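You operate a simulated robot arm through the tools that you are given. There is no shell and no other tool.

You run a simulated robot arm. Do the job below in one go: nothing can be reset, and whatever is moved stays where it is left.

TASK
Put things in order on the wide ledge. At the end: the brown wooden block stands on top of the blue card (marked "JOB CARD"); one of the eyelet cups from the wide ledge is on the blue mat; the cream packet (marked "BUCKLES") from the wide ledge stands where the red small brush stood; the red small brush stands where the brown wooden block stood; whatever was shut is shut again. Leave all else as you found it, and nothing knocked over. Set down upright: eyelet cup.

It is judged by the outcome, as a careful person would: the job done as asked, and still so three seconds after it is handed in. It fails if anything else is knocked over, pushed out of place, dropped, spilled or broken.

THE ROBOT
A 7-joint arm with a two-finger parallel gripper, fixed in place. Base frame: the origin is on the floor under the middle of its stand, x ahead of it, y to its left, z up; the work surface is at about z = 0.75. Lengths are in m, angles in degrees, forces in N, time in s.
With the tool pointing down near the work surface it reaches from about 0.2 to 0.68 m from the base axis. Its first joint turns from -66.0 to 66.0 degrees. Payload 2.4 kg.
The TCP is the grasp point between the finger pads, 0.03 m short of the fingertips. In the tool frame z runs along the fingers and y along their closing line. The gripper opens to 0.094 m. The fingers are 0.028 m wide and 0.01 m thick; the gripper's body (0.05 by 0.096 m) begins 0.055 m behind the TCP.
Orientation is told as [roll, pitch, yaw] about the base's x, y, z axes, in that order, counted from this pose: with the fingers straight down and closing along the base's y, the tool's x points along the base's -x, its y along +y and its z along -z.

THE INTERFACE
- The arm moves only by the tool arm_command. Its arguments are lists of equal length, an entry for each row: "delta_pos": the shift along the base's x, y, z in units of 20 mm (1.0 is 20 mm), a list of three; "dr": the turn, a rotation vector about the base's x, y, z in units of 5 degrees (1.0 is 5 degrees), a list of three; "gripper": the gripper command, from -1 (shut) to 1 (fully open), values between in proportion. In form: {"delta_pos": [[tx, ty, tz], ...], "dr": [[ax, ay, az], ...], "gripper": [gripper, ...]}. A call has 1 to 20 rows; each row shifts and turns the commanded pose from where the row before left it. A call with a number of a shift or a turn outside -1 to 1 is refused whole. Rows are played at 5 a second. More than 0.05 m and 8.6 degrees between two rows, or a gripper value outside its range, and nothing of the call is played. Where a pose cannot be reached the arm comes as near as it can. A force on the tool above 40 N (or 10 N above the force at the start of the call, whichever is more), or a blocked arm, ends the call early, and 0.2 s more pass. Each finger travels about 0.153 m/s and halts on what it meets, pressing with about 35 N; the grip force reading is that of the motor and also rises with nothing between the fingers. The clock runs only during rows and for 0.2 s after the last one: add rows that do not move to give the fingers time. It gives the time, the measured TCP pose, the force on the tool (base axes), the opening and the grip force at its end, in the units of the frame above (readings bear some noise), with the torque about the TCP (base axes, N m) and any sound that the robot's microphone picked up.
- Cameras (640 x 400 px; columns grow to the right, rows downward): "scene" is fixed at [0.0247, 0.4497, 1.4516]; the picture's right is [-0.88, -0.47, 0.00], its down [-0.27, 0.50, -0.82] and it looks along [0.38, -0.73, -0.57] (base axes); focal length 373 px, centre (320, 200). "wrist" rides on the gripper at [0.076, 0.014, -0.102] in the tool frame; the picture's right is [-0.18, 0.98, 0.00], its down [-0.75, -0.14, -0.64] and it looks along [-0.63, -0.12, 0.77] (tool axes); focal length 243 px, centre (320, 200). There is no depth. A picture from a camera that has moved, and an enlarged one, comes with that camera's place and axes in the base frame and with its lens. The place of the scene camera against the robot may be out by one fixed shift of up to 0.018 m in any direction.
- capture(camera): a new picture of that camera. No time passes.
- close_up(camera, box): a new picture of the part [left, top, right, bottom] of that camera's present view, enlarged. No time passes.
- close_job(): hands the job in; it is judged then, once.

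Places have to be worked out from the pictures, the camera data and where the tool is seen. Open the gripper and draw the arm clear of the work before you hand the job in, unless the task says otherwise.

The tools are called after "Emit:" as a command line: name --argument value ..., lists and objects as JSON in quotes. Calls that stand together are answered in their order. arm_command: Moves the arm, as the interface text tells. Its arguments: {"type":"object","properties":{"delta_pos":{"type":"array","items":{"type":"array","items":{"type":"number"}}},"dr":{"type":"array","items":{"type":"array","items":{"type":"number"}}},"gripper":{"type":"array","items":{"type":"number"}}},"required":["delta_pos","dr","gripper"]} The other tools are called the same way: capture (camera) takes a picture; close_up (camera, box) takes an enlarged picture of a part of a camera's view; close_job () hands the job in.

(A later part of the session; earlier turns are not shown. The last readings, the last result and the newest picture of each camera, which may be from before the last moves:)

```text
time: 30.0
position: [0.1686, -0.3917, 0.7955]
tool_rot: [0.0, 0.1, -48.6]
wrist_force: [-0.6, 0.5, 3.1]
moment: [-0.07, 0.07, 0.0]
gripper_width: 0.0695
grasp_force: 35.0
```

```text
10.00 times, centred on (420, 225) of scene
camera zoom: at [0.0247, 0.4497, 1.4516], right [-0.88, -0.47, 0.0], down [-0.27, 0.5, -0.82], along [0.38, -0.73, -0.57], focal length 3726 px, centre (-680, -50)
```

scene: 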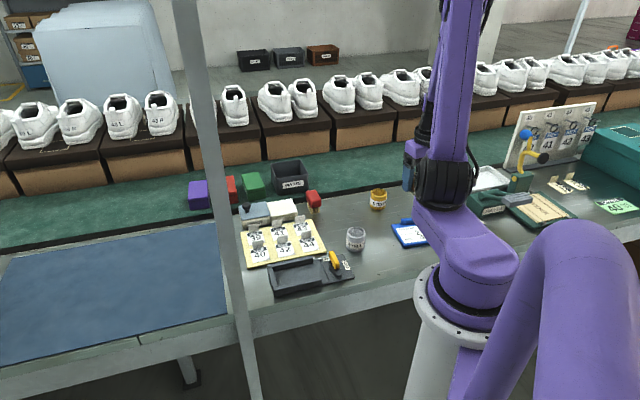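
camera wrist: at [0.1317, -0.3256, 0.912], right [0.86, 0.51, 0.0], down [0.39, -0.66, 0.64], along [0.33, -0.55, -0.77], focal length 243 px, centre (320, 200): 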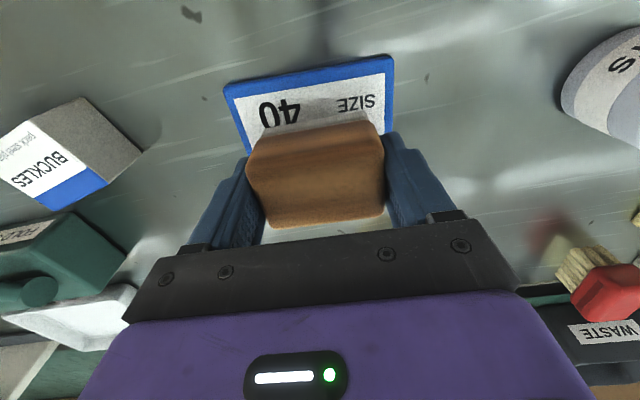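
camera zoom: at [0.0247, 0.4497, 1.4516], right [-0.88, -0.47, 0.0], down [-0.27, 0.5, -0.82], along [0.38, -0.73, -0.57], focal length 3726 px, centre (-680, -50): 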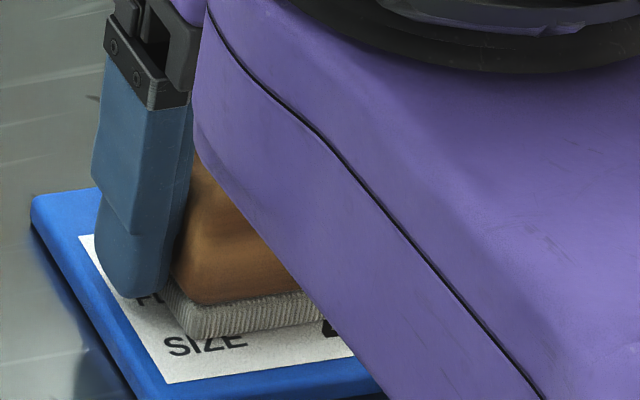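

Contact is made (+3 N upward). I open the fingers slightly and retreat straight up.

Emit:
arm_command --delta_pos '[[0, 0, 0], [0, 0, 0], [0, 0, 0], [0, 0, 0.3], [0, 0, 0.6], [0, 0, 1], [0, 0, 1], [0, 0, 1], [0, 0, 1], [0, 0, 1], [0, 0, 0.5], [0, 0, 0]]' --dr '[[0, 0, 0], [0, 0, 0], [0, 0, 0], [0, 0, 0], [0, 0, 0], [0, 0, 0], [0, 0, 0], [0, 0, 0], [0, 0, 0], [0, 0, 0], [0, 0, 0], [0, 0, 0]]' --gripper '[0.6, 0.8, 0.85, 0.85, 0.85, 0.85, 0.85, 0.85, 0.85, 0.85, 0.85, 0.85]'

Emit:
capture --camera "wrist"

Emit:
capture --camera "scene"

```text
time: 32.6
position: [0.1696, -0.3915, 0.9244]
tool_rot: [0.0, -0.1, -48.4]
wrist_force: [0.2, 0.5, -0.7]
moment: [0.02, -0.01, 0.03]
gripper_width: 0.0868
grasp_force: 0.0
```

```text
taken
camera wrist: at [0.1323, -0.3252, 1.0275], right [0.86, 0.51, 0.0], down [0.39, -0.66, 0.64], along [0.33, -0.55, -0.77], focal length 243 px, centre (320, 200)
```

wrist: 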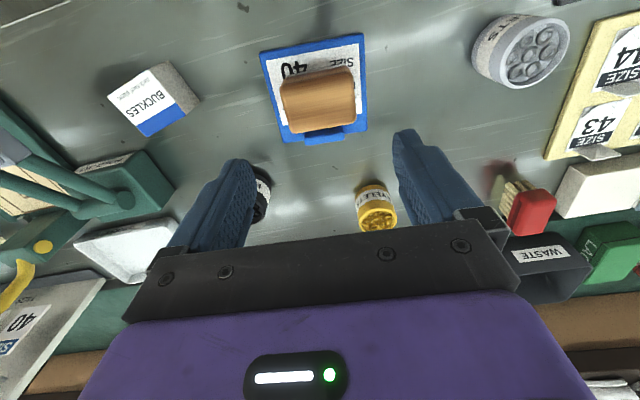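

```text
taken
```

scene: 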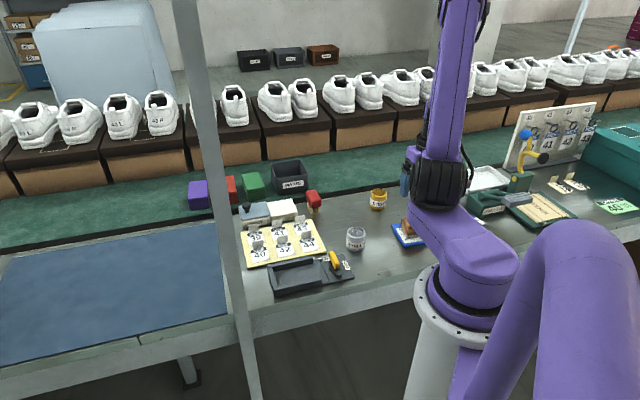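

The block stands on the card. I check it closely and move over toward the red brush for a close look.

Emit:
close_up --camera "wrist" --box '[240, 20, 400, 150]'

Emit:
arm_command --delta_pos '[[0.94, 0.33, 0.1], [0.94, 0.33, 0.1], [0.94, 0.33, 0.1], [0.94, 0.33, 0.1], [0.94, 0.33, 0.1], [0.94, 0.33, 0.1], [0.94, 0.33, 0.1], [0.94, 0.33, 0.1], [0.94, 0.33, 0.1], [0.94, 0.33, 0.1], [0.94, 0.33, 0.1], [0.94, 0.33, 0.1], [0.94, 0.33, 0.1], [0.94, 0.33, 0.1], [0, 0, 0]]' --dr '[[0, 0, 0], [0, 0, 0], [0, 0, 0], [0, 0, 0], [0, 0, 0], [0, 0, 0], [0, 0, 0], [0, 0, 0], [0, 0, 0], [0, 0, 0], [0, 0, 0], [0, 0, 0], [0, 0, 0], [0, 0, 0], [0, 0, 0]]' --gripper '[0.85, 0.85, 0.85, 0.85, 0.85, 0.85, 0.85, 0.85, 0.85, 0.85, 0.85, 0.85, 0.85, 0.85, 0.85]'

Emit:
capture --camera "wrist"

Emit:
close_up --camera "wrist" --box '[240, 40, 400, 160]'

```text
3.08 times, centred on (320, 85) of wrist
camera zoom: at [0.1323, -0.3252, 1.0275], right [0.86, 0.51, 0.0], down [0.39, -0.66, 0.64], along [0.33, -0.55, -0.77], focal length 746 px, centre (320, 554)
```

zoom: 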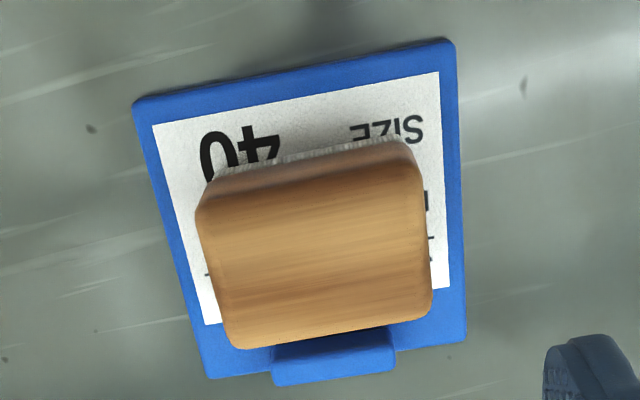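

```text
time: 35.8
position: [0.4331, -0.3001, 0.9505]
tool_rot: [0.0, 0.1, -48.5]
wrist_force: [0.5, -0.1, 0.5]
moment: [-0.04, 0.03, -0.02]
gripper_width: 0.087
grasp_force: 0.1
```

```text
taken
camera wrist: at [0.3956, -0.2331, 1.0535], right [0.86, 0.51, 0.0], down [0.39, -0.66, 0.64], along [0.33, -0.55, -0.77], focal length 243 px, centre (320, 200)
```

wrist: 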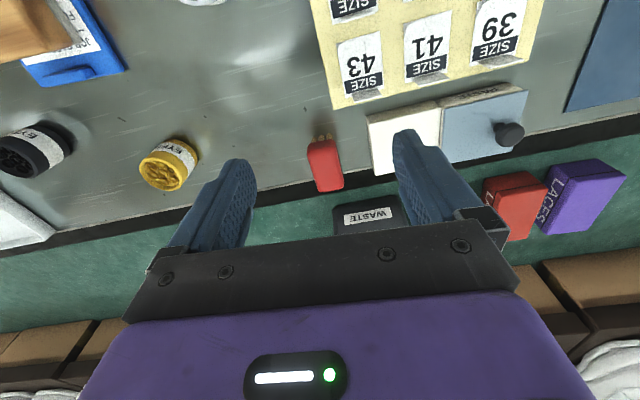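

```text
3.33 times, centred on (320, 100) of wrist
camera zoom: at [0.3956, -0.2331, 1.0535], right [0.86, 0.51, 0.0], down [0.39, -0.66, 0.64], along [0.33, -0.55, -0.77], focal length 809 px, centre (320, 533)
```

zoom: 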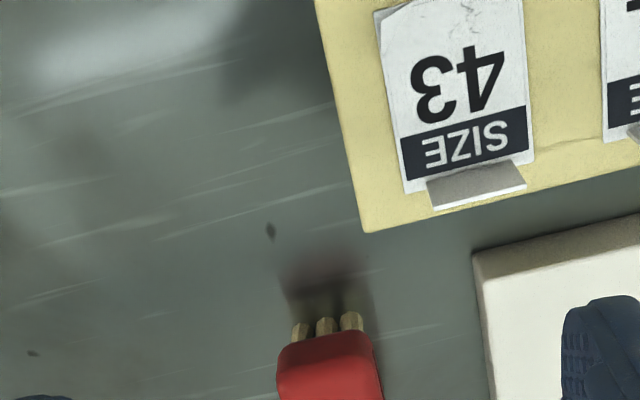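

The block sits squarely on the card in front of its clip. Now I zoom onto the brush in this view.

Emit:
close_up --camera "wrist" --box '[270, 110, 410, 210]'

Emit:
close_up --camera "scene" --box '[265, 170, 345, 230]'

```text
4.00 times, centred on (340, 160) of wrist
camera zoom: at [0.3956, -0.2331, 1.0535], right [0.86, 0.51, 0.0], down [0.39, -0.66, 0.64], along [0.33, -0.55, -0.77], focal length 970 px, centre (240, 360)
```

zoom: 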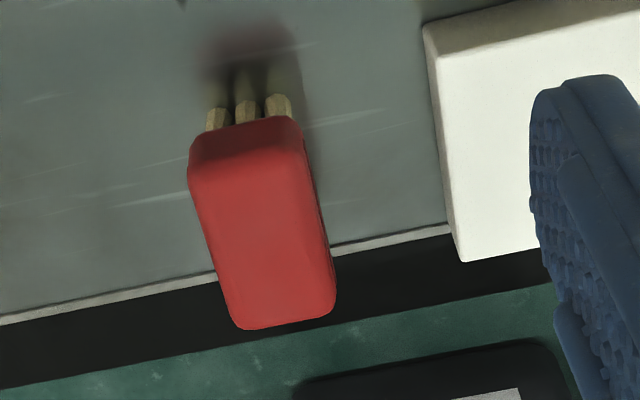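

```text
6.67 times, centred on (305, 200) of scene
camera zoom: at [0.0247, 0.4497, 1.4516], right [-0.88, -0.47, 0.0], down [-0.27, 0.5, -0.82], along [0.38, -0.73, -0.57], focal length 2484 px, centre (420, 200)
```

zoom: 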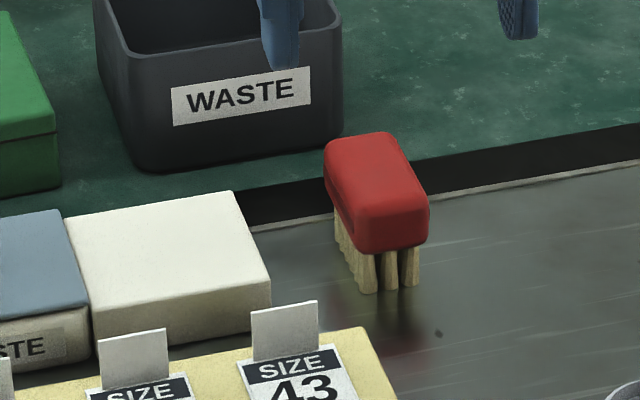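

Brush centre is about (0.486,-0.369), 34 mm wide (along 45°), ~60 mm long, top near z=0.80; the white slab is ~37 mm from its side, so I use a 60 mm opening. I move above it and verify.

Emit:
arm_command --delta_pos '[[0.53, -0.69, 0], [0.53, -0.69, 0], [0.53, -0.69, -0.4], [0.53, -0.69, -0.8], [0.53, -0.69, -0.8], [0, 0, -0.8], [0, 0, -0.6], [0, 0, 0]]' --dr '[[0, 0, 0.25], [0, 0, 0.25], [0, 0, 0], [0, 0, 0], [0, 0, 0], [0, 0, 0], [0, 0, 0], [0, 0, 0]]' --gripper '[0.28, 0.28, 0.28, 0.28, 0.28, 0.28, 0.28, 0.28]'

Emit:
capture --camera "wrist"

Emit:
close_up --camera "wrist" --box '[240, 80, 400, 200]'

Emit:
close_up --camera "scene" --box '[240, 130, 360, 230]'

```text
time: 37.6
position: [0.4869, -0.3694, 0.8826]
tool_rot: [0.0, 0.0, -46.1]
wrist_force: [-0.1, -0.5, -0.7]
moment: [0.02, 0.03, 0.04]
gripper_width: 0.06
grasp_force: 0.0
```

```text
taken
camera wrist: at [0.4463, -0.3045, 0.9859], right [0.83, 0.55, 0.0], down [0.42, -0.64, 0.64], along [0.35, -0.54, -0.77], focal length 243 px, centre (320, 200)
```

wrist: 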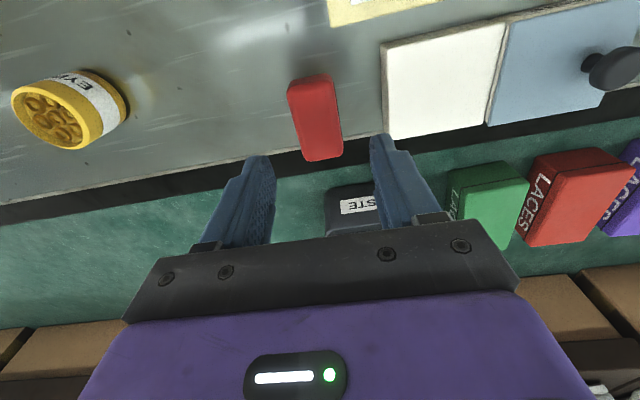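

```text
3.33 times, centred on (320, 140) of wrist
camera zoom: at [0.4463, -0.3045, 0.9859], right [0.83, 0.55, 0.0], down [0.42, -0.64, 0.64], along [0.35, -0.54, -0.77], focal length 809 px, centre (320, 400)
```

zoom: 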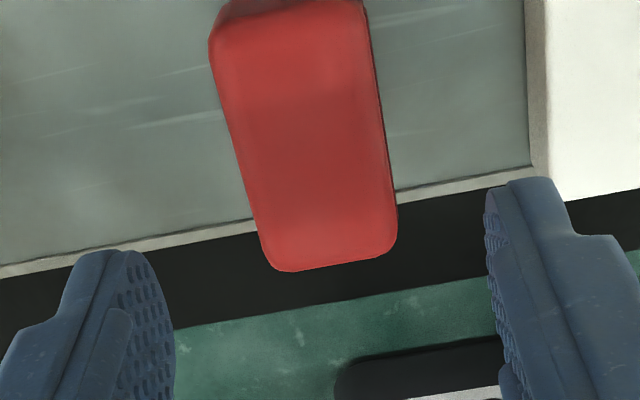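

```text
4.00 times, centred on (300, 180) of scene
camera zoom: at [0.0247, 0.4497, 1.4516], right [-0.88, -0.47, 0.0], down [-0.27, 0.5, -0.82], along [0.38, -0.73, -0.57], focal length 1490 px, centre (400, 280)
```

zoom: 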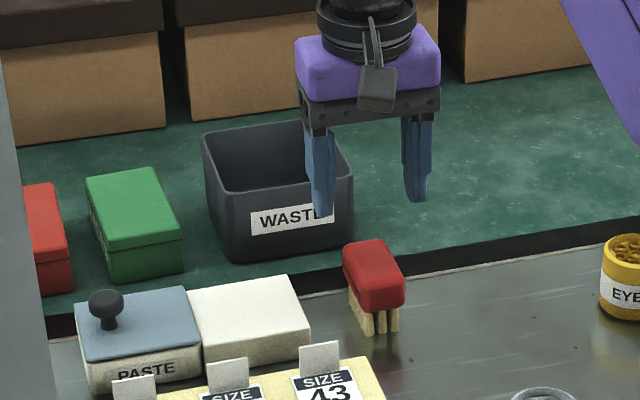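

The tool is within 2 mm of the brush centre and aligned; finger clearance to the slab is ~18 mm. I descend and grip the red body.

Emit:
arm_command --delta_pos '[[-0.03, -0.11, -0.7], [0, 0, -0.9], [0, 0, -0.9], [0, 0, -0.9], [0, 0, -0.8], [0, 0, 0], [0, 0, 0], [0, 0, 0], [0, 0, 0], [0, 0, 0]]' --dr '[[0, 0, 0], [0, 0, 0], [0, 0, 0], [0, 0, 0], [0, 0, 0], [0, 0, 0], [0, 0, 0], [0, 0, 0], [0, 0, 0], [0, 0, 0]]' --gripper '[0.28, 0.28, 0.28, 0.28, 0.28, 0.28, 0.0, -0.3, -1, -1]'

Emit:
capture --camera "wrist"

Emit:
close_up --camera "scene" --box '[270, 160, 350, 230]'

```text
time: 39.8
position: [0.4857, -0.3711, 0.8002]
tool_rot: [0.0, 0.0, -46.0]
wrist_force: [0.1, -0.5, 0.3]
moment: [0.04, 0.03, 0.0]
gripper_width: 0.0393
grasp_force: 34.6
```

```text
taken
camera wrist: at [0.4447, -0.3063, 0.9027], right [0.83, 0.55, 0.0], down [0.42, -0.64, 0.64], along [0.35, -0.54, -0.77], focal length 243 px, centre (320, 200)
```

wrist: 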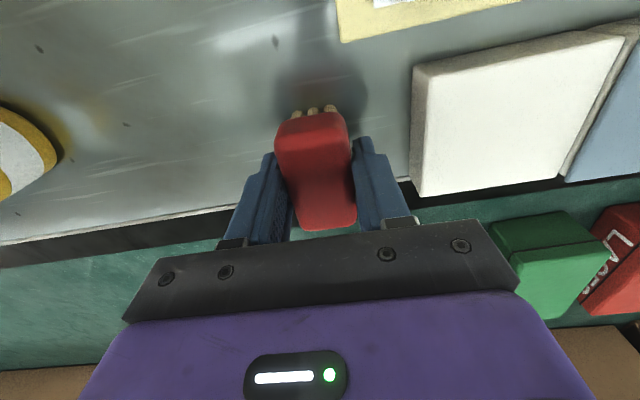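

```text
5.71 times, centred on (310, 195) of scene
camera zoom: at [0.0247, 0.4497, 1.4516], right [-0.88, -0.47, 0.0], down [-0.27, 0.5, -0.82], along [0.38, -0.73, -0.57], focal length 2129 px, centre (377, 229)
```

zoom: 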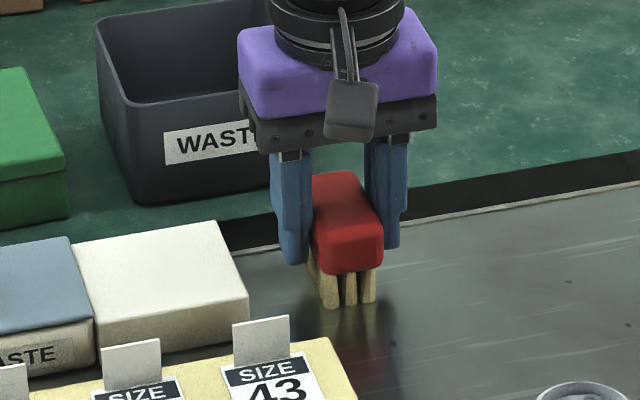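

Gripped (39 mm, 35 N) with TCP at (0.4857,-0.3711,0.8002), so the brush's place is about (0.486,-0.3715). I lift it straight up.

Emit:
arm_command --delta_pos '[[0, 0, 0.3], [0, 0, 0.8], [0, 0, 1], [0, 0, 1], [0, 0, 1], [0, 0, 1], [0, 0, 1], [0, 0, 0.6], [0, 0, 0]]' --dr '[[0, 0, 0], [0, 0, 0], [0, 0, 0], [0, 0, 0], [0, 0, 0], [0, 0, 0], [0, 0, 0], [0, 0, 0], [0, 0, 0]]' --gripper '[-1, -1, -1, -1, -1, -1, -1, -1, -1]'

Emit:
capture --camera "wrist"

Emit:
close_up --camera "scene" --box '[240, 110, 360, 230]'

```text
time: 41.8
position: [0.4839, -0.3702, 0.9352]
tool_rot: [0.0, 0.0, -46.0]
wrist_force: [0.2, -0.7, -0.5]
moment: [0.04, 0.0, 0.0]
gripper_width: 0.0395
grasp_force: 34.6
```

```text
taken
camera wrist: at [0.4438, -0.3058, 1.0372], right [0.83, 0.55, 0.0], down [0.42, -0.64, 0.64], along [0.35, -0.54, -0.77], focal length 243 px, centre (320, 200)
```

wrist: 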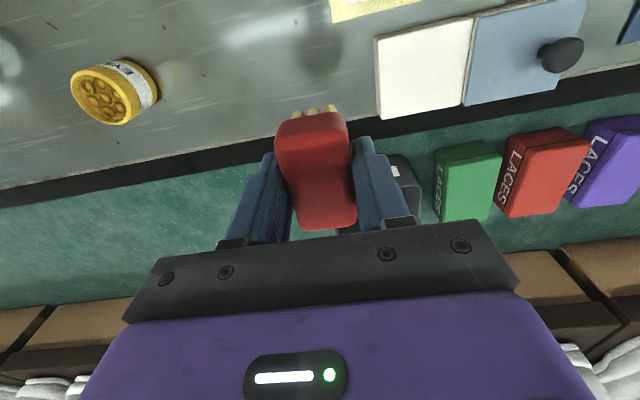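

```text
3.33 times, centred on (300, 170) of scene
camera zoom: at [0.0247, 0.4497, 1.4516], right [-0.88, -0.47, 0.0], down [-0.27, 0.5, -0.82], along [0.38, -0.73, -0.57], focal length 1242 px, centre (387, 300)
```

zoom: 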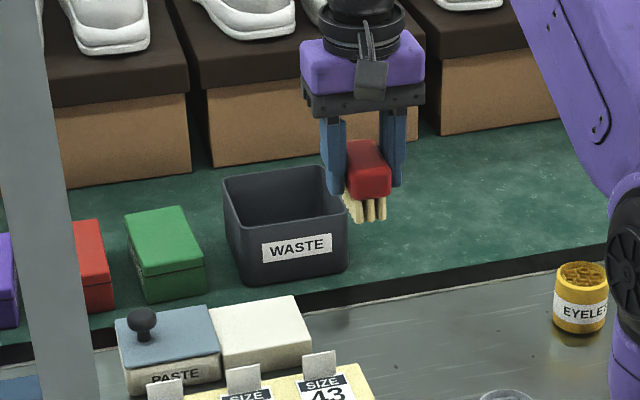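

Brush lifted cleanly with bristles down. I carry it to above the block's former place, turning to yaw +44° on the way so the camera side stays away from the post.

Emit:
arm_command --delta_pos '[[0, 0.5, 0], [0, 0.97, 0], [0, 0.97, 0], [0, 0.97, 0], [-0.08, 0.97, 0], [-0.08, 0.97, 0], [-0.08, 0.97, 0], [-0.08, 0.97, 0], [-0.08, 0.97, 0], [-0.08, 0.97, 0], [-0.08, 0.97, 0], [-0.08, 0.97, 0], [-0.08, 0.97, 0], [-0.08, 0.97, 0], [-0.08, 0.97, 0], [-0.08, 0.97, 0], [-0.08, 0.97, 0], [-0.08, 0.97, 0], [-0.08, 0.85, 0], [0, 0, 0]]' --dr '[[0, 0, 1], [0, 0, 1], [0, 0, 1], [0, 0, 1], [0, 0, 1], [0, 0, 1], [0, 0, 1], [0, 0, 1], [0, 0, 1], [0, 0, 1], [0, 0, 1], [0, 0, 1], [0, 0, 1], [0, 0, 1], [0, 0, 1], [0, 0, 1], [0, 0, 1], [0, 0, 1], [0, 0, 0], [0, 0, 0]]' --gripper '[-1, -1, -1, -1, -1, -1, -1, -1, -1, -1, -1, -1, -1, -1, -1, -1, -1, -1, -1, -1]'

Emit:
capture --camera "wrist"

Emit:
capture --camera "scene"

```text
time: 46.0
position: [0.4618, -0.0143, 0.9332]
tool_rot: [0.0, 0.1, 44.1]
wrist_force: [-0.1, -1.2, -0.3]
moment: [-0.02, -0.01, 0.05]
gripper_width: 0.0395
grasp_force: 35.0
```

```text
taken
camera wrist: at [0.3993, -0.0559, 1.0362], right [-0.55, 0.83, 0.0], down [0.64, 0.42, 0.64], along [0.54, 0.35, -0.77], focal length 243 px, centre (320, 200)
```

wrist: 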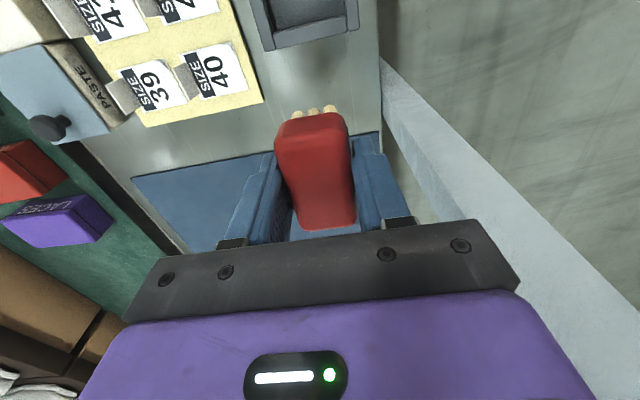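

```text
taken
```

scene: 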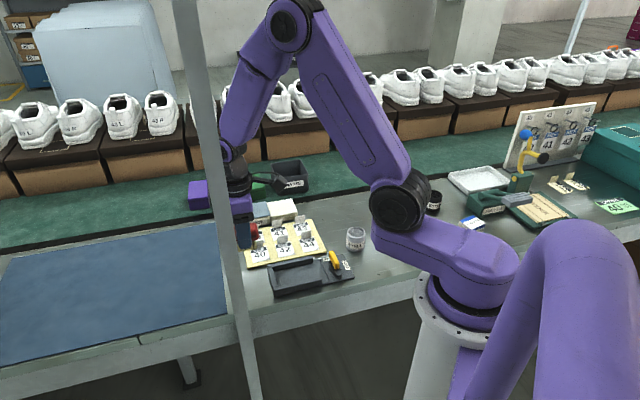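

Right over the target spot (0.4618,-0.0143). I lower to about 1 cm above the surface.

Emit:
arm_command --delta_pos '[[-0.02, 0.02, -0.6], [0, 0, -1], [0, 0, -1], [0, 0, -1], [0, 0, -1], [0, 0, -0.8], [0, 0, -0.6], [0, 0, 0]]' --dr '[[0, 0, 0], [0, 0, 0], [0, 0, 0], [0, 0, 0], [0, 0, 0], [0, 0, 0], [0, 0, 0], [0, 0, 0]]' --gripper '[-1, -1, -1, -1, -1, -1, -1, -1]'

Emit:
capture --camera "wrist"

```text
time: 47.8
position: [0.4624, -0.0148, 0.8124]
tool_rot: [0.0, 0.0, 44.0]
wrist_force: [-0.1, -0.3, -0.9]
moment: [-0.04, 0.03, 0.03]
gripper_width: 0.0395
grasp_force: 35.2
```

```text
taken
camera wrist: at [0.3981, -0.0567, 0.9158], right [-0.55, 0.83, 0.0], down [0.64, 0.42, 0.64], along [0.54, 0.35, -0.77], focal length 243 px, centre (320, 200)
```

wrist: 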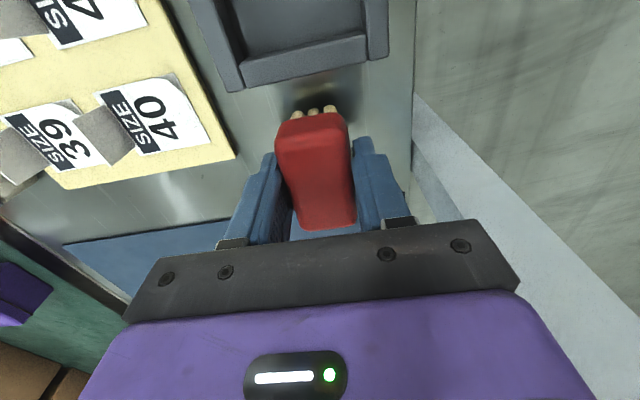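

Clear of the tray and the board. I lower 9 mm in small steps toward the recorded grasp height of 0.800.

Emit:
arm_command --delta_pos '[[0, 0, -0.15], [0, 0, -0.15], [0, 0, -0.1], [0, 0, -0.05], [0, 0, 0]]' --dr '[[0, 0, 0], [0, 0, 0], [0, 0, 0], [0, 0, 0], [0, 0, 0]]' --gripper '[-1, -1, -1, -1, -1]'

```text
time: 49.0
position: [0.4624, -0.0143, 0.8041]
tool_rot: [0.0, 0.0, 44.0]
wrist_force: [-0.9, 0.3, -0.6]
moment: [-0.02, -0.01, 0.04]
gripper_width: 0.0394
grasp_force: 35.3
```

Not yet touching (z=0.804). I continue in 1 mm steps.

Emit:
arm_command --delta_pos '[[0, 0, -0.05], [0, 0, -0.05], [0, 0, 0]]' --dr '[[0, 0, 0], [0, 0, 0], [0, 0, 0]]' --gripper '[-1, -1, -1]'

Emit:
close_up --camera "scene" --box '[220, 220, 300, 290]'

```text
time: 49.8
position: [0.4606, -0.0151, 0.8023]
tool_rot: [0.0, -0.1, 44.0]
wrist_force: [-0.6, -0.2, 0.2]
moment: [0.01, 0.03, -0.03]
gripper_width: 0.0398
grasp_force: 34.9
```

```text
5.71 times, centred on (260, 255) of scene
camera zoom: at [0.0247, 0.4497, 1.4516], right [-0.88, -0.47, 0.0], down [-0.27, 0.5, -0.82], along [0.38, -0.73, -0.57], focal length 2129 px, centre (663, -114)
```

zoom: 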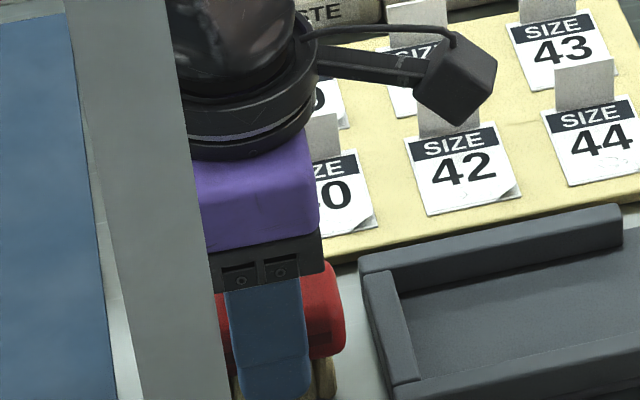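

Force still near zero; two more 1 mm steps.

Emit:
arm_command --delta_pos '[[0, 0, -0.05], [0, 0, -0.05], [0, 0, 0]]' --dr '[[0, 0, 0], [0, 0, 0], [0, 0, 0]]' --gripper '[-1, -1, -1]'

Emit:
close_up --camera "scene" --box '[220, 240, 300, 310]'

```text
time: 50.6
position: [0.4601, -0.0156, 0.8]
tool_rot: [0.0, 0.0, 44.0]
wrist_force: [-0.1, 0.7, -0.6]
moment: [0.0, 0.0, 0.0]
gripper_width: 0.0397
grasp_force: 35.4
```

```text
5.71 times, centred on (260, 275) of scene
camera zoom: at [0.0247, 0.4497, 1.4516], right [-0.88, -0.47, 0.0], down [-0.27, 0.5, -0.82], along [0.38, -0.73, -0.57], focal length 2129 px, centre (663, -229)
```

zoom: 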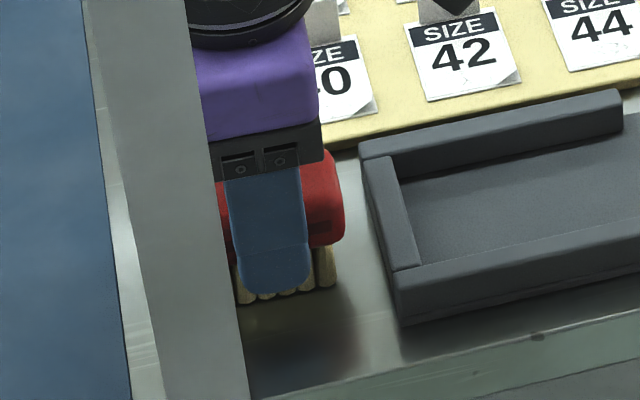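

At the recorded height with no clear contact yet; I step down another 1–1.5 mm.

Emit:
arm_command --delta_pos '[[0, 0, -0.03], [0, 0, -0.03], [0, 0, 0]]' --dr '[[0, 0, 0], [0, 0, 0], [0, 0, 0]]' --gripper '[-1, -1, -1]'

```text
time: 51.4
position: [0.4607, -0.015, 0.8006]
tool_rot: [0.0, 0.0, 44.0]
wrist_force: [-2.4, -0.7, 11.4]
moment: [0.03, -0.01, 0.03]
gripper_width: 0.0397
grasp_force: 35.1
```

Firm contact (+11 N). I ease up half a millimetre, open to 60 mm and retreat straight up.

Emit:
arm_command --delta_pos '[[0, 0, 0.03], [0, 0, 0], [0, 0, 0], [0, 0, 0], [0, 0, 0.3], [0, 0, 0.6], [0, 0, 1], [0, 0, 1], [0, 0, 1], [0, 0, 1], [0, 0, 1], [0, 0, 0.5], [0, 0, 0]]' --dr '[[0, 0, 0], [0, 0, 0], [0, 0, 0], [0, 0, 0], [0, 0, 0], [0, 0, 0], [0, 0, 0], [0, 0, 0], [0, 0, 0], [0, 0, 0], [0, 0, 0], [0, 0, 0], [0, 0, 0]]' --gripper '[-1, 0, 0.2, 0.28, 0.28, 0.28, 0.28, 0.28, 0.28, 0.28, 0.28, 0.28, 0.28]'

Emit:
capture --camera "wrist"

Emit:
capture --camera "scene"

```text
time: 54.2
position: [0.4603, -0.0141, 0.9291]
tool_rot: [0.0, 0.0, 44.1]
wrist_force: [0.4, -0.7, 0.1]
moment: [0.02, -0.02, 0.0]
gripper_width: 0.0603
grasp_force: 0.1
```

```text
taken
camera wrist: at [0.398, -0.0563, 1.0316], right [-0.55, 0.83, 0.0], down [0.64, 0.42, 0.64], along [0.54, 0.35, -0.77], focal length 243 px, centre (320, 200)
```

wrist: 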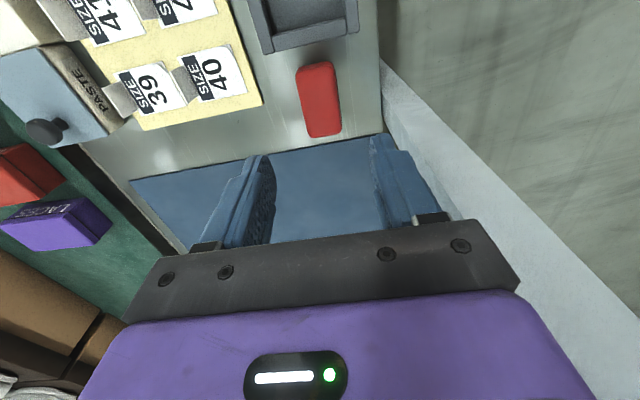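

```text
taken
```

scene: 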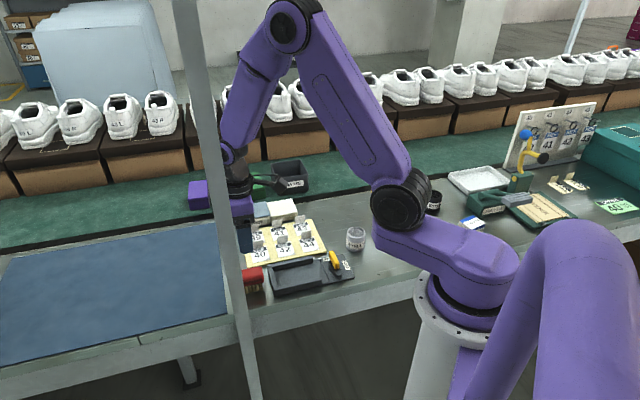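

The brush stands in the block's old place. I verify with a scene close-up, then travel back to the packet, turning to yaw about -33°.

Emit:
close_up --camera "scene" --box '[220, 250, 300, 310]'

Emit:
arm_command --delta_pos '[[-0.9, -1, 0.1], [-0.9, -1, 0.1], [-0.9, -1, 0.1], [-0.9, -1, 0.1], [-0.9, -1, 0.1], [-0.9, -1, 0.1], [-0.9, -1, 0.1], [-0.9, -1, 0.1], [-0.9, -1, 0.1], [-0.9, -1, 0.1], [-0.9, -1, 0], [-0.9, -1, 0], [-0.9, -1, 0], [-0.9, -1, 0], [-0.9, -1, 0], [-0.9, -1, 0], [-0.9, -1, 0], [-0.9, -1, 0], [-0.9, -1, 0], [-0.9, -1, 0]]' --dr '[[0, 0, 0], [0, 0, 0], [0, 0, 0], [0, 0, -0.4], [0, 0, -0.94], [0, 0, -0.94], [0, 0, -0.94], [0, 0, -0.94], [0, 0, -0.94], [0, 0, -0.94], [0, 0, -0.94], [0, 0, -0.94], [0, 0, -0.94], [0, 0, -0.94], [0, 0, -0.94], [0, 0, -0.94], [0, 0, -0.94], [0, 0, -0.94], [0, 0, -0.94], [0, 0, -0.94]]' --gripper '[0.6, 0.6, 0.6, 0.6, 0.6, 0.6, 0.6, 0.6, 0.6, 0.6, 0.6, 0.6, 0.6, 0.6, 0.6, 0.6, 0.6, 0.6, 0.6, 0.6]'

Emit:
capture --camera "wrist"

Emit:
capture --camera "scene"

```text
6.67 times, centred on (260, 280) of scene
camera zoom: at [0.0247, 0.4497, 1.4516], right [-0.88, -0.47, 0.0], down [-0.27, 0.5, -0.82], along [0.38, -0.73, -0.57], focal length 2484 px, centre (720, -333)
```

zoom: 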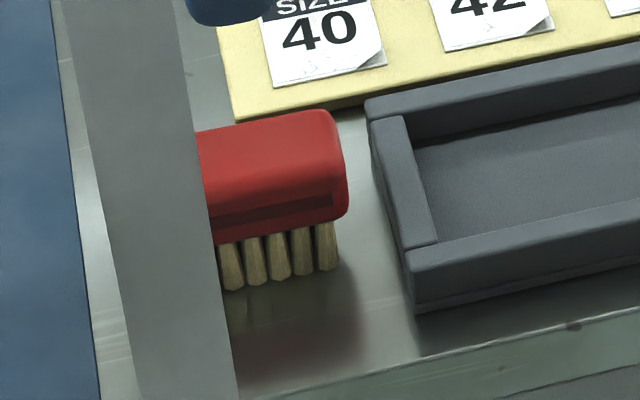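

```text
time: 58.4
position: [0.1012, -0.4141, 0.9491]
tool_rot: [0.0, -0.1, -33.2]
wrist_force: [0.4, 0.4, 0.2]
moment: [0.01, -0.06, -0.03]
gripper_width: 0.0753
grasp_force: 0.0
```

```text
taken
camera wrist: at [0.0478, -0.3595, 1.0517], right [0.69, 0.72, 0.0], down [0.55, -0.53, 0.64], along [0.46, -0.45, -0.77], focal length 243 px, centre (320, 200)
```

wrist: 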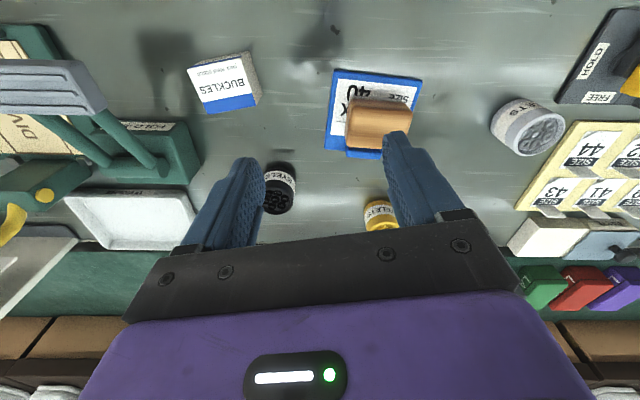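

```text
taken
```

scene: 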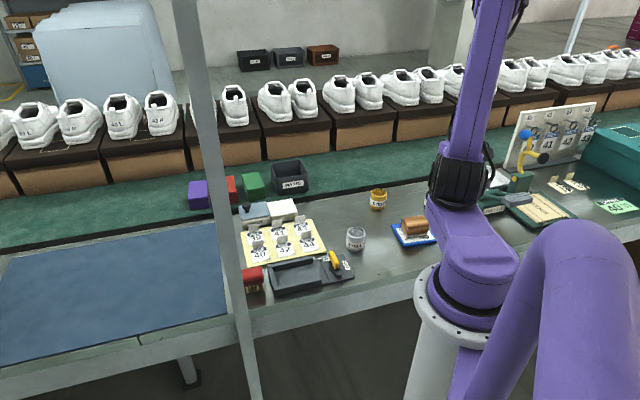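

The packet lies ahead-left; I move over it at (0.031,-0.481) and lower somewhat to check alignment.

Emit:
arm_command --delta_pos '[[-0.7, -0.67, 0], [-0.7, -0.67, 0], [-0.7, -0.67, 0], [-0.7, -0.67, -0.3], [-0.7, -0.67, -0.5], [0, 0, -0.8], [0, 0, -0.8], [0, 0, -0.6], [0, 0, 0]]' --dr '[[0, 0, 0], [0, 0, 0], [0, 0, 0], [0, 0, 0], [0, 0, 0], [0, 0, 0], [0, 0, 0], [0, 0, 0], [0, 0, 0]]' --gripper '[0.6, 0.6, 0.6, 0.6, 0.6, 0.6, 0.6, 0.6, 0.6]'

Emit:
capture --camera "wrist"

Emit:
close_up --camera "wrist" --box '[230, 60, 410, 195]'

Emit:
capture --camera "scene"

```text
time: 60.4
position: [0.0296, -0.4809, 0.8883]
tool_rot: [0.0, 0.0, -33.2]
wrist_force: [-0.7, 0.1, 0.0]
moment: [-0.03, -0.01, 0.02]
gripper_width: 0.0751
grasp_force: 0.0
```

```text
taken
camera wrist: at [-0.0233, -0.4266, 0.9906], right [0.69, 0.72, 0.0], down [0.55, -0.53, 0.64], along [0.46, -0.44, -0.77], focal length 243 px, centre (320, 200)
```

wrist: 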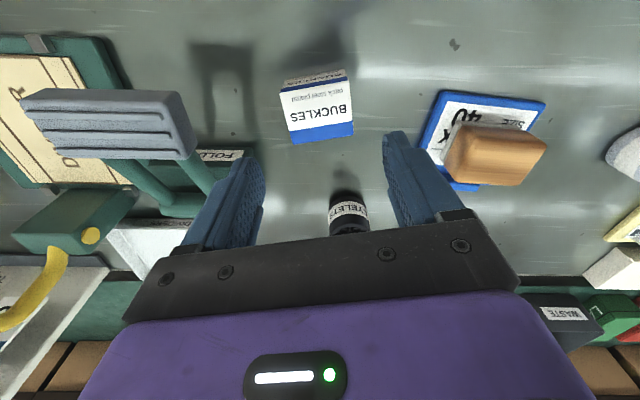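

```text
2.96 times, centred on (320, 128) of wrist
camera zoom: at [-0.0233, -0.4266, 0.9906], right [0.69, 0.72, 0.0], down [0.55, -0.53, 0.64], along [0.46, -0.44, -0.77], focal length 719 px, centre (320, 415)
```

zoom: 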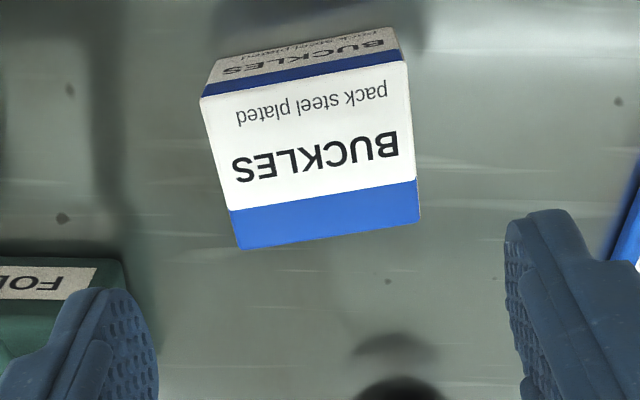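

```text
taken
```

scene: 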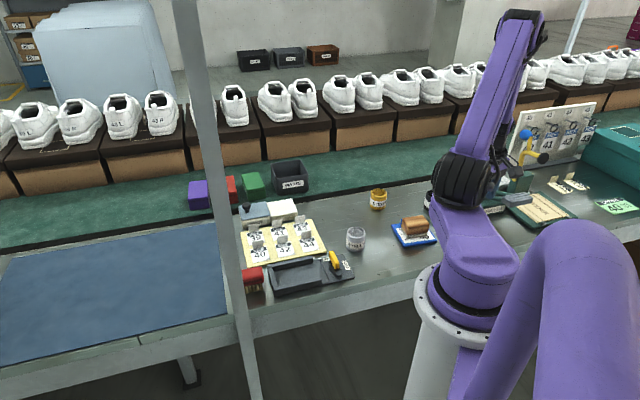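

Arm reaches; the packet is within 1.5 mm of the tool centre and aligned. The FOLD JIG corner is ~6 cm to one side, so I narrow the opening to 66 mm and descend to grip.

Emit:
arm_command --delta_pos '[[0, 0, 0], [0, 0, -0.8], [0, 0, -0.9], [0, 0, -0.9], [0, 0, -0.9], [0, 0, -0.8], [0, 0, -0.75], [0, 0, 0]]' --dr '[[0, 0, 0], [0, 0, 0], [0, 0, 0], [0, 0, 0], [0, 0, 0], [0, 0, 0], [0, 0, 0], [0, 0, 0]]' --gripper '[0.42, 0.42, 0.42, 0.42, 0.42, 0.42, 0.42, 0.42]'

Emit:
capture --camera "wrist"

```text
time: 62.2
position: [0.0309, -0.482, 0.7858]
tool_rot: [0.0, 0.1, -33.2]
wrist_force: [-0.3, 0.6, 0.5]
moment: [-0.01, 0.01, -0.07]
gripper_width: 0.0666
grasp_force: 0.1
```

```text
taken
camera wrist: at [-0.0231, -0.4275, 0.8888], right [0.69, 0.72, 0.0], down [0.55, -0.53, 0.64], along [0.46, -0.44, -0.77], focal length 243 px, centre (320, 200)
```

wrist: 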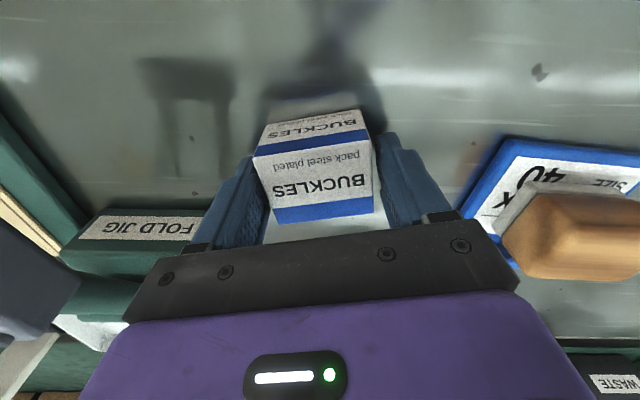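

The packet is between the fingers. I close on it.

Emit:
arm_command --delta_pos '[[0, 0, 0], [0, 0, 0], [0, 0, 0], [0, 0, 0]]' --dr '[[0, 0, 0], [0, 0, 0], [0, 0, 0], [0, 0, 0]]' --gripper '[0.2, -1, -1, -1]'

```text
time: 63.2
position: [0.0302, -0.4818, 0.7858]
tool_rot: [0.0, 0.0, -33.2]
wrist_force: [0.2, 0.0, 0.3]
moment: [0.0, 0.02, 0.0]
gripper_width: 0.06
grasp_force: 34.4
```

Gripped (60 mm, 34 N), grasp height z=0.7858. I lift the packet straight up.

Emit:
arm_command --delta_pos '[[0, 0, 0.3], [0, 0, 0.8], [0, 0, 1], [0, 0, 1], [0, 0, 1], [0, 0, 1], [0, 0, 1], [0, 0, 1], [0, 0, 0.8], [0, 0, 0]]' --dr '[[0, 0, 0], [0, 0, 0], [0, 0, 0], [0, 0, 0], [0, 0, 0], [0, 0, 0], [0, 0, 0], [0, 0, 0], [0, 0, 0], [0, 0, 0]]' --gripper '[-1, -1, -1, -1, -1, -1, -1, -1, -1, -1]'

Emit:
capture --camera "wrist"

```text
time: 65.4
position: [0.0302, -0.4799, 0.9448]
tool_rot: [0.0, 0.0, -33.2]
wrist_force: [-0.3, -0.2, -1.5]
moment: [0.01, 0.0, 0.03]
gripper_width: 0.0596
grasp_force: 34.5
```

```text
taken
camera wrist: at [-0.0234, -0.4261, 1.0482], right [0.69, 0.72, 0.0], down [0.55, -0.53, 0.64], along [0.46, -0.44, -0.77], focal length 243 px, centre (320, 200)
```

wrist: 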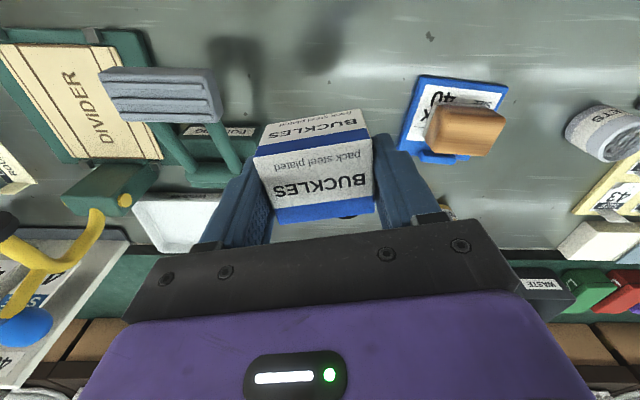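

Held securely. I carry it across toward the brush's former spot at (0.486,-0.3715), turning to about -45°.

Emit:
arm_command --delta_pos '[[0.6, 0.1, 0], [0.95, 0.2, 0], [0.95, 0.2, 0], [0.95, 0.2, 0], [0.95, 0.2, 0], [0.95, 0.25, 0], [0.95, 0.25, 0], [0.95, 0.25, 0], [0.95, 0.25, 0], [0.95, 0.25, 0], [0.95, 0.25, 0], [0.95, 0.25, 0], [0.95, 0.25, 0], [0.95, 0.25, 0], [0.95, 0.25, 0], [0.95, 0.25, 0], [0.95, 0.25, 0], [0.95, 0.25, 0], [0.95, 0.25, 0], [0.95, 0.25, 0]]' --dr '[[0, 0, 0], [0, 0, 0], [0, 0, 0], [0, 0, 0], [0, 0, 0], [0, 0, -0.16], [0, 0, -0.16], [0, 0, -0.16], [0, 0, -0.16], [0, 0, -0.16], [0, 0, -0.16], [0, 0, -0.16], [0, 0, -0.16], [0, 0, -0.16], [0, 0, -0.16], [0, 0, -0.16], [0, 0, -0.16], [0, 0, -0.16], [0, 0, -0.16], [0, 0, -0.16]]' --gripper '[-1, -1, -1, -1, -1, -1, -1, -1, -1, -1, -1, -1, -1, -1, -1, -1, -1, -1, -1, -1]'

Emit:
capture --camera "wrist"

Emit:
capture --camera "scene"

```text
time: 69.6
position: [0.4037, -0.3895, 0.9466]
tool_rot: [-0.1, 0.0, -45.3]
wrist_force: [-0.2, -0.5, -0.5]
moment: [-0.02, -0.02, 0.02]
gripper_width: 0.0599
grasp_force: 35.5
```

```text
taken
camera wrist: at [0.3627, -0.3244, 1.049], right [0.83, 0.56, 0.0], down [0.43, -0.63, 0.64], along [0.36, -0.53, -0.77], focal length 243 px, centre (320, 200)
```

wrist: 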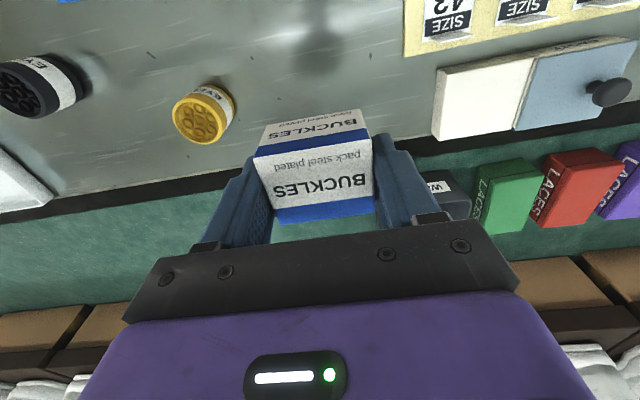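

```text
taken
```

scene: 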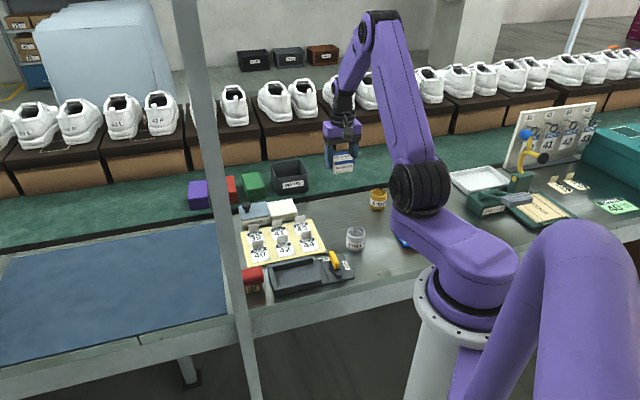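

I shift the last 8 cm to above the spot and lower to about 1.3 cm over the surface.

Emit:
arm_command --delta_pos '[[0.82, 0.18, 0], [0.82, 0.18, 0], [0.82, 0.18, 0], [0.82, 0.18, 0], [0.83, 0.18, -0.2], [0, 0, -0.8], [0, 0, -1], [0, 0, -1], [0, 0, -1], [0, 0, -1], [0, 0, -1], [0, 0, -0.7], [0, 0, 0]]' --dr '[[0, 0, 0], [0, 0, 0], [0, 0, 0], [0, 0, 0], [0, 0, 0], [0, 0, 0], [0, 0, 0], [0, 0, 0], [0, 0, 0], [0, 0, 0], [0, 0, 0], [0, 0, 0], [0, 0, 0]]' --gripper '[-1, -1, -1, -1, -1, -1, -1, -1, -1, -1, -1, -1, -1]'

Emit:
capture --camera "wrist"

Emit:
close_up --camera "scene" --box '[260, 160, 350, 230]'

```text
time: 72.4
position: [0.4852, -0.3702, 0.8112]
tool_rot: [0.0, 0.1, -45.2]
wrist_force: [-0.5, -0.6, -1.3]
moment: [0.01, 0.03, 0.0]
gripper_width: 0.0598
grasp_force: 35.3
```

```text
taken
camera wrist: at [0.4438, -0.3051, 0.9137], right [0.83, 0.56, 0.0], down [0.43, -0.63, 0.64], along [0.36, -0.53, -0.77], focal length 243 px, centre (320, 200)
```

wrist: 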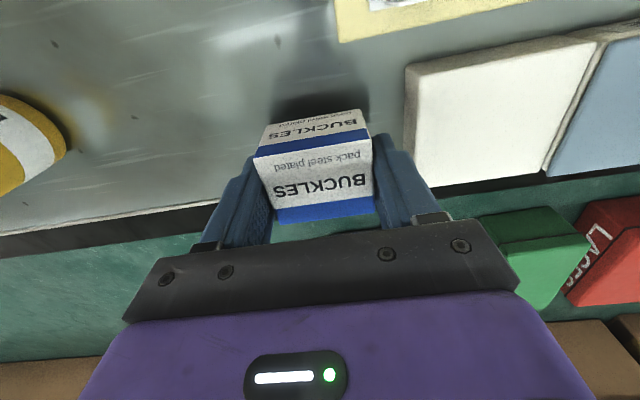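

```text
5.71 times, centred on (305, 195) of scene
camera zoom: at [0.0247, 0.4497, 1.4516], right [-0.88, -0.47, 0.0], down [-0.27, 0.5, -0.82], along [0.38, -0.73, -0.57], focal length 2129 px, centre (406, 229)
```

zoom: 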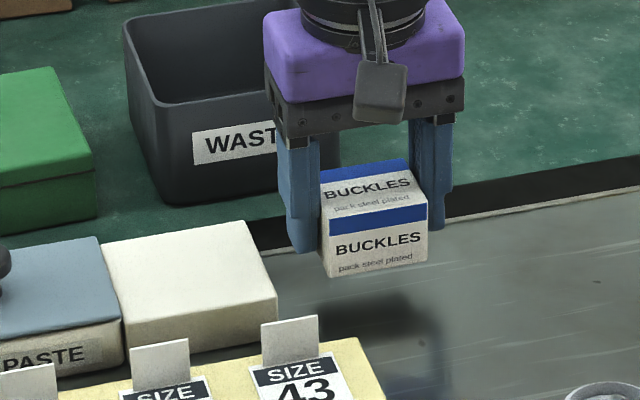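

The packet hovers over the brush's spot clear of the slab. I lower about 2.1 cm then fine-step.

Emit:
arm_command --delta_pos '[[0.02, -0.04, -0.4], [0, 0, -0.4], [0, 0, -0.15], [0, 0, -0.1], [0, 0, 0]]' --dr '[[0, 0, 0], [0, 0, 0], [0, 0, 0], [0, 0, 0], [0, 0, 0]]' --gripper '[-1, -1, -1, -1, -1]'

```text
time: 73.6
position: [0.4872, -0.3703, 0.7899]
tool_rot: [-0.1, 0.0, -45.2]
wrist_force: [-0.4, -0.4, -1.2]
moment: [0.0, 0.0, 0.0]
gripper_width: 0.0599
grasp_force: 35.0
```

Not touching yet at z=0.790; I go down in 1 mm steps.

Emit:
arm_command --delta_pos '[[0, 0, -0.05], [0, 0, -0.05], [0, 0, -0.05], [0, 0, 0]]' --dr '[[0, 0, 0], [0, 0, 0], [0, 0, 0], [0, 0, 0]]' --gripper '[-1, -1, -1, -1]'

```text
time: 74.6
position: [0.4854, -0.3703, 0.7872]
tool_rot: [0.0, 0.0, -45.3]
wrist_force: [-0.2, -0.5, -1.2]
moment: [-0.01, 0.01, -0.03]
gripper_width: 0.0598
grasp_force: 34.5
```

Still only the packet's weight on the sensor; another 1–2 mm.

Emit:
arm_command --delta_pos '[[0, 0, -0.04], [0, 0, -0.03], [0, 0, 0]]' --dr '[[0, 0, 0], [0, 0, 0], [0, 0, 0]]' --gripper '[-1, -1, -1]'

```text
time: 75.4
position: [0.4852, -0.3702, 0.7855]
tool_rot: [0.0, 0.0, -45.1]
wrist_force: [-1.8, 0.0, 5.3]
moment: [0.13, 0.02, 0.03]
gripper_width: 0.0599
grasp_force: 35.4
```

Contact (+5 N). I open slightly to about 72 mm and retreat straight up.

Emit:
arm_command --delta_pos '[[0, 0, 0], [0, 0, 0], [0, 0, 0], [0, 0, 0.3], [0, 0, 0.6], [0, 0, 1], [0, 0, 1], [0, 0, 1], [0, 0, 1], [0, 0, 1], [0, 0, 1], [0, 0, 0.5], [0, 0, 0]]' --dr '[[0, 0, 0], [0, 0, 0], [0, 0, 0], [0, 0, 0], [0, 0, 0], [0, 0, 0], [0, 0, 0], [0, 0, 0], [0, 0, 0], [0, 0, 0], [0, 0, 0], [0, 0, 0], [0, 0, 0]]' --gripper '[0.35, 0.5, 0.53, 0.53, 0.53, 0.53, 0.53, 0.53, 0.53, 0.53, 0.53, 0.53, 0.53]'

Emit:
capture --camera "wrist"

Emit:
capture --camera "scene"

```text
time: 78.2
position: [0.4866, -0.3712, 0.9345]
tool_rot: [-0.1, 0.1, -45.3]
wrist_force: [-0.1, -1.1, -0.2]
moment: [0.0, -0.01, -0.04]
gripper_width: 0.072
grasp_force: 0.0
```

```text
taken
camera wrist: at [0.4455, -0.3062, 1.037], right [0.83, 0.56, 0.0], down [0.43, -0.63, 0.64], along [0.36, -0.53, -0.77], focal length 243 px, centre (320, 200)
```

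wrist: 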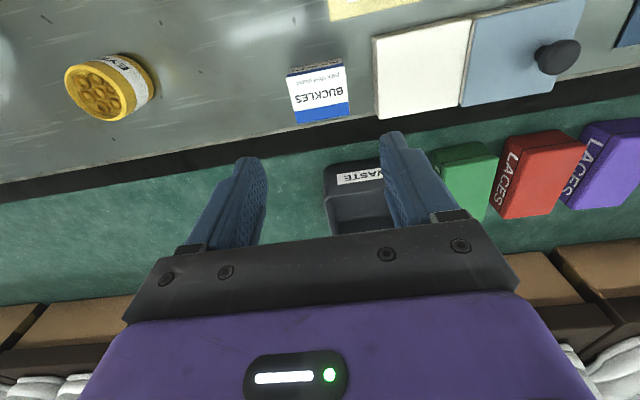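

```text
taken
```

scene: 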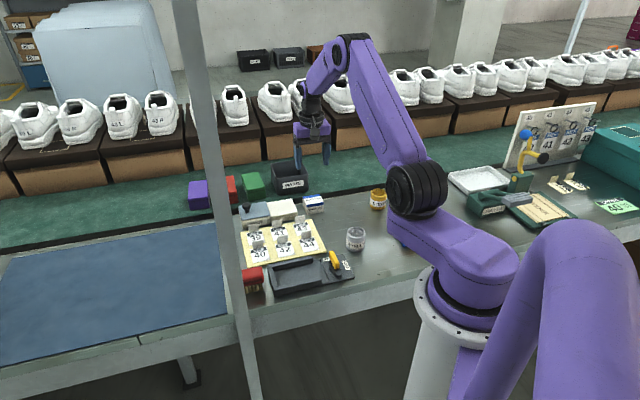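

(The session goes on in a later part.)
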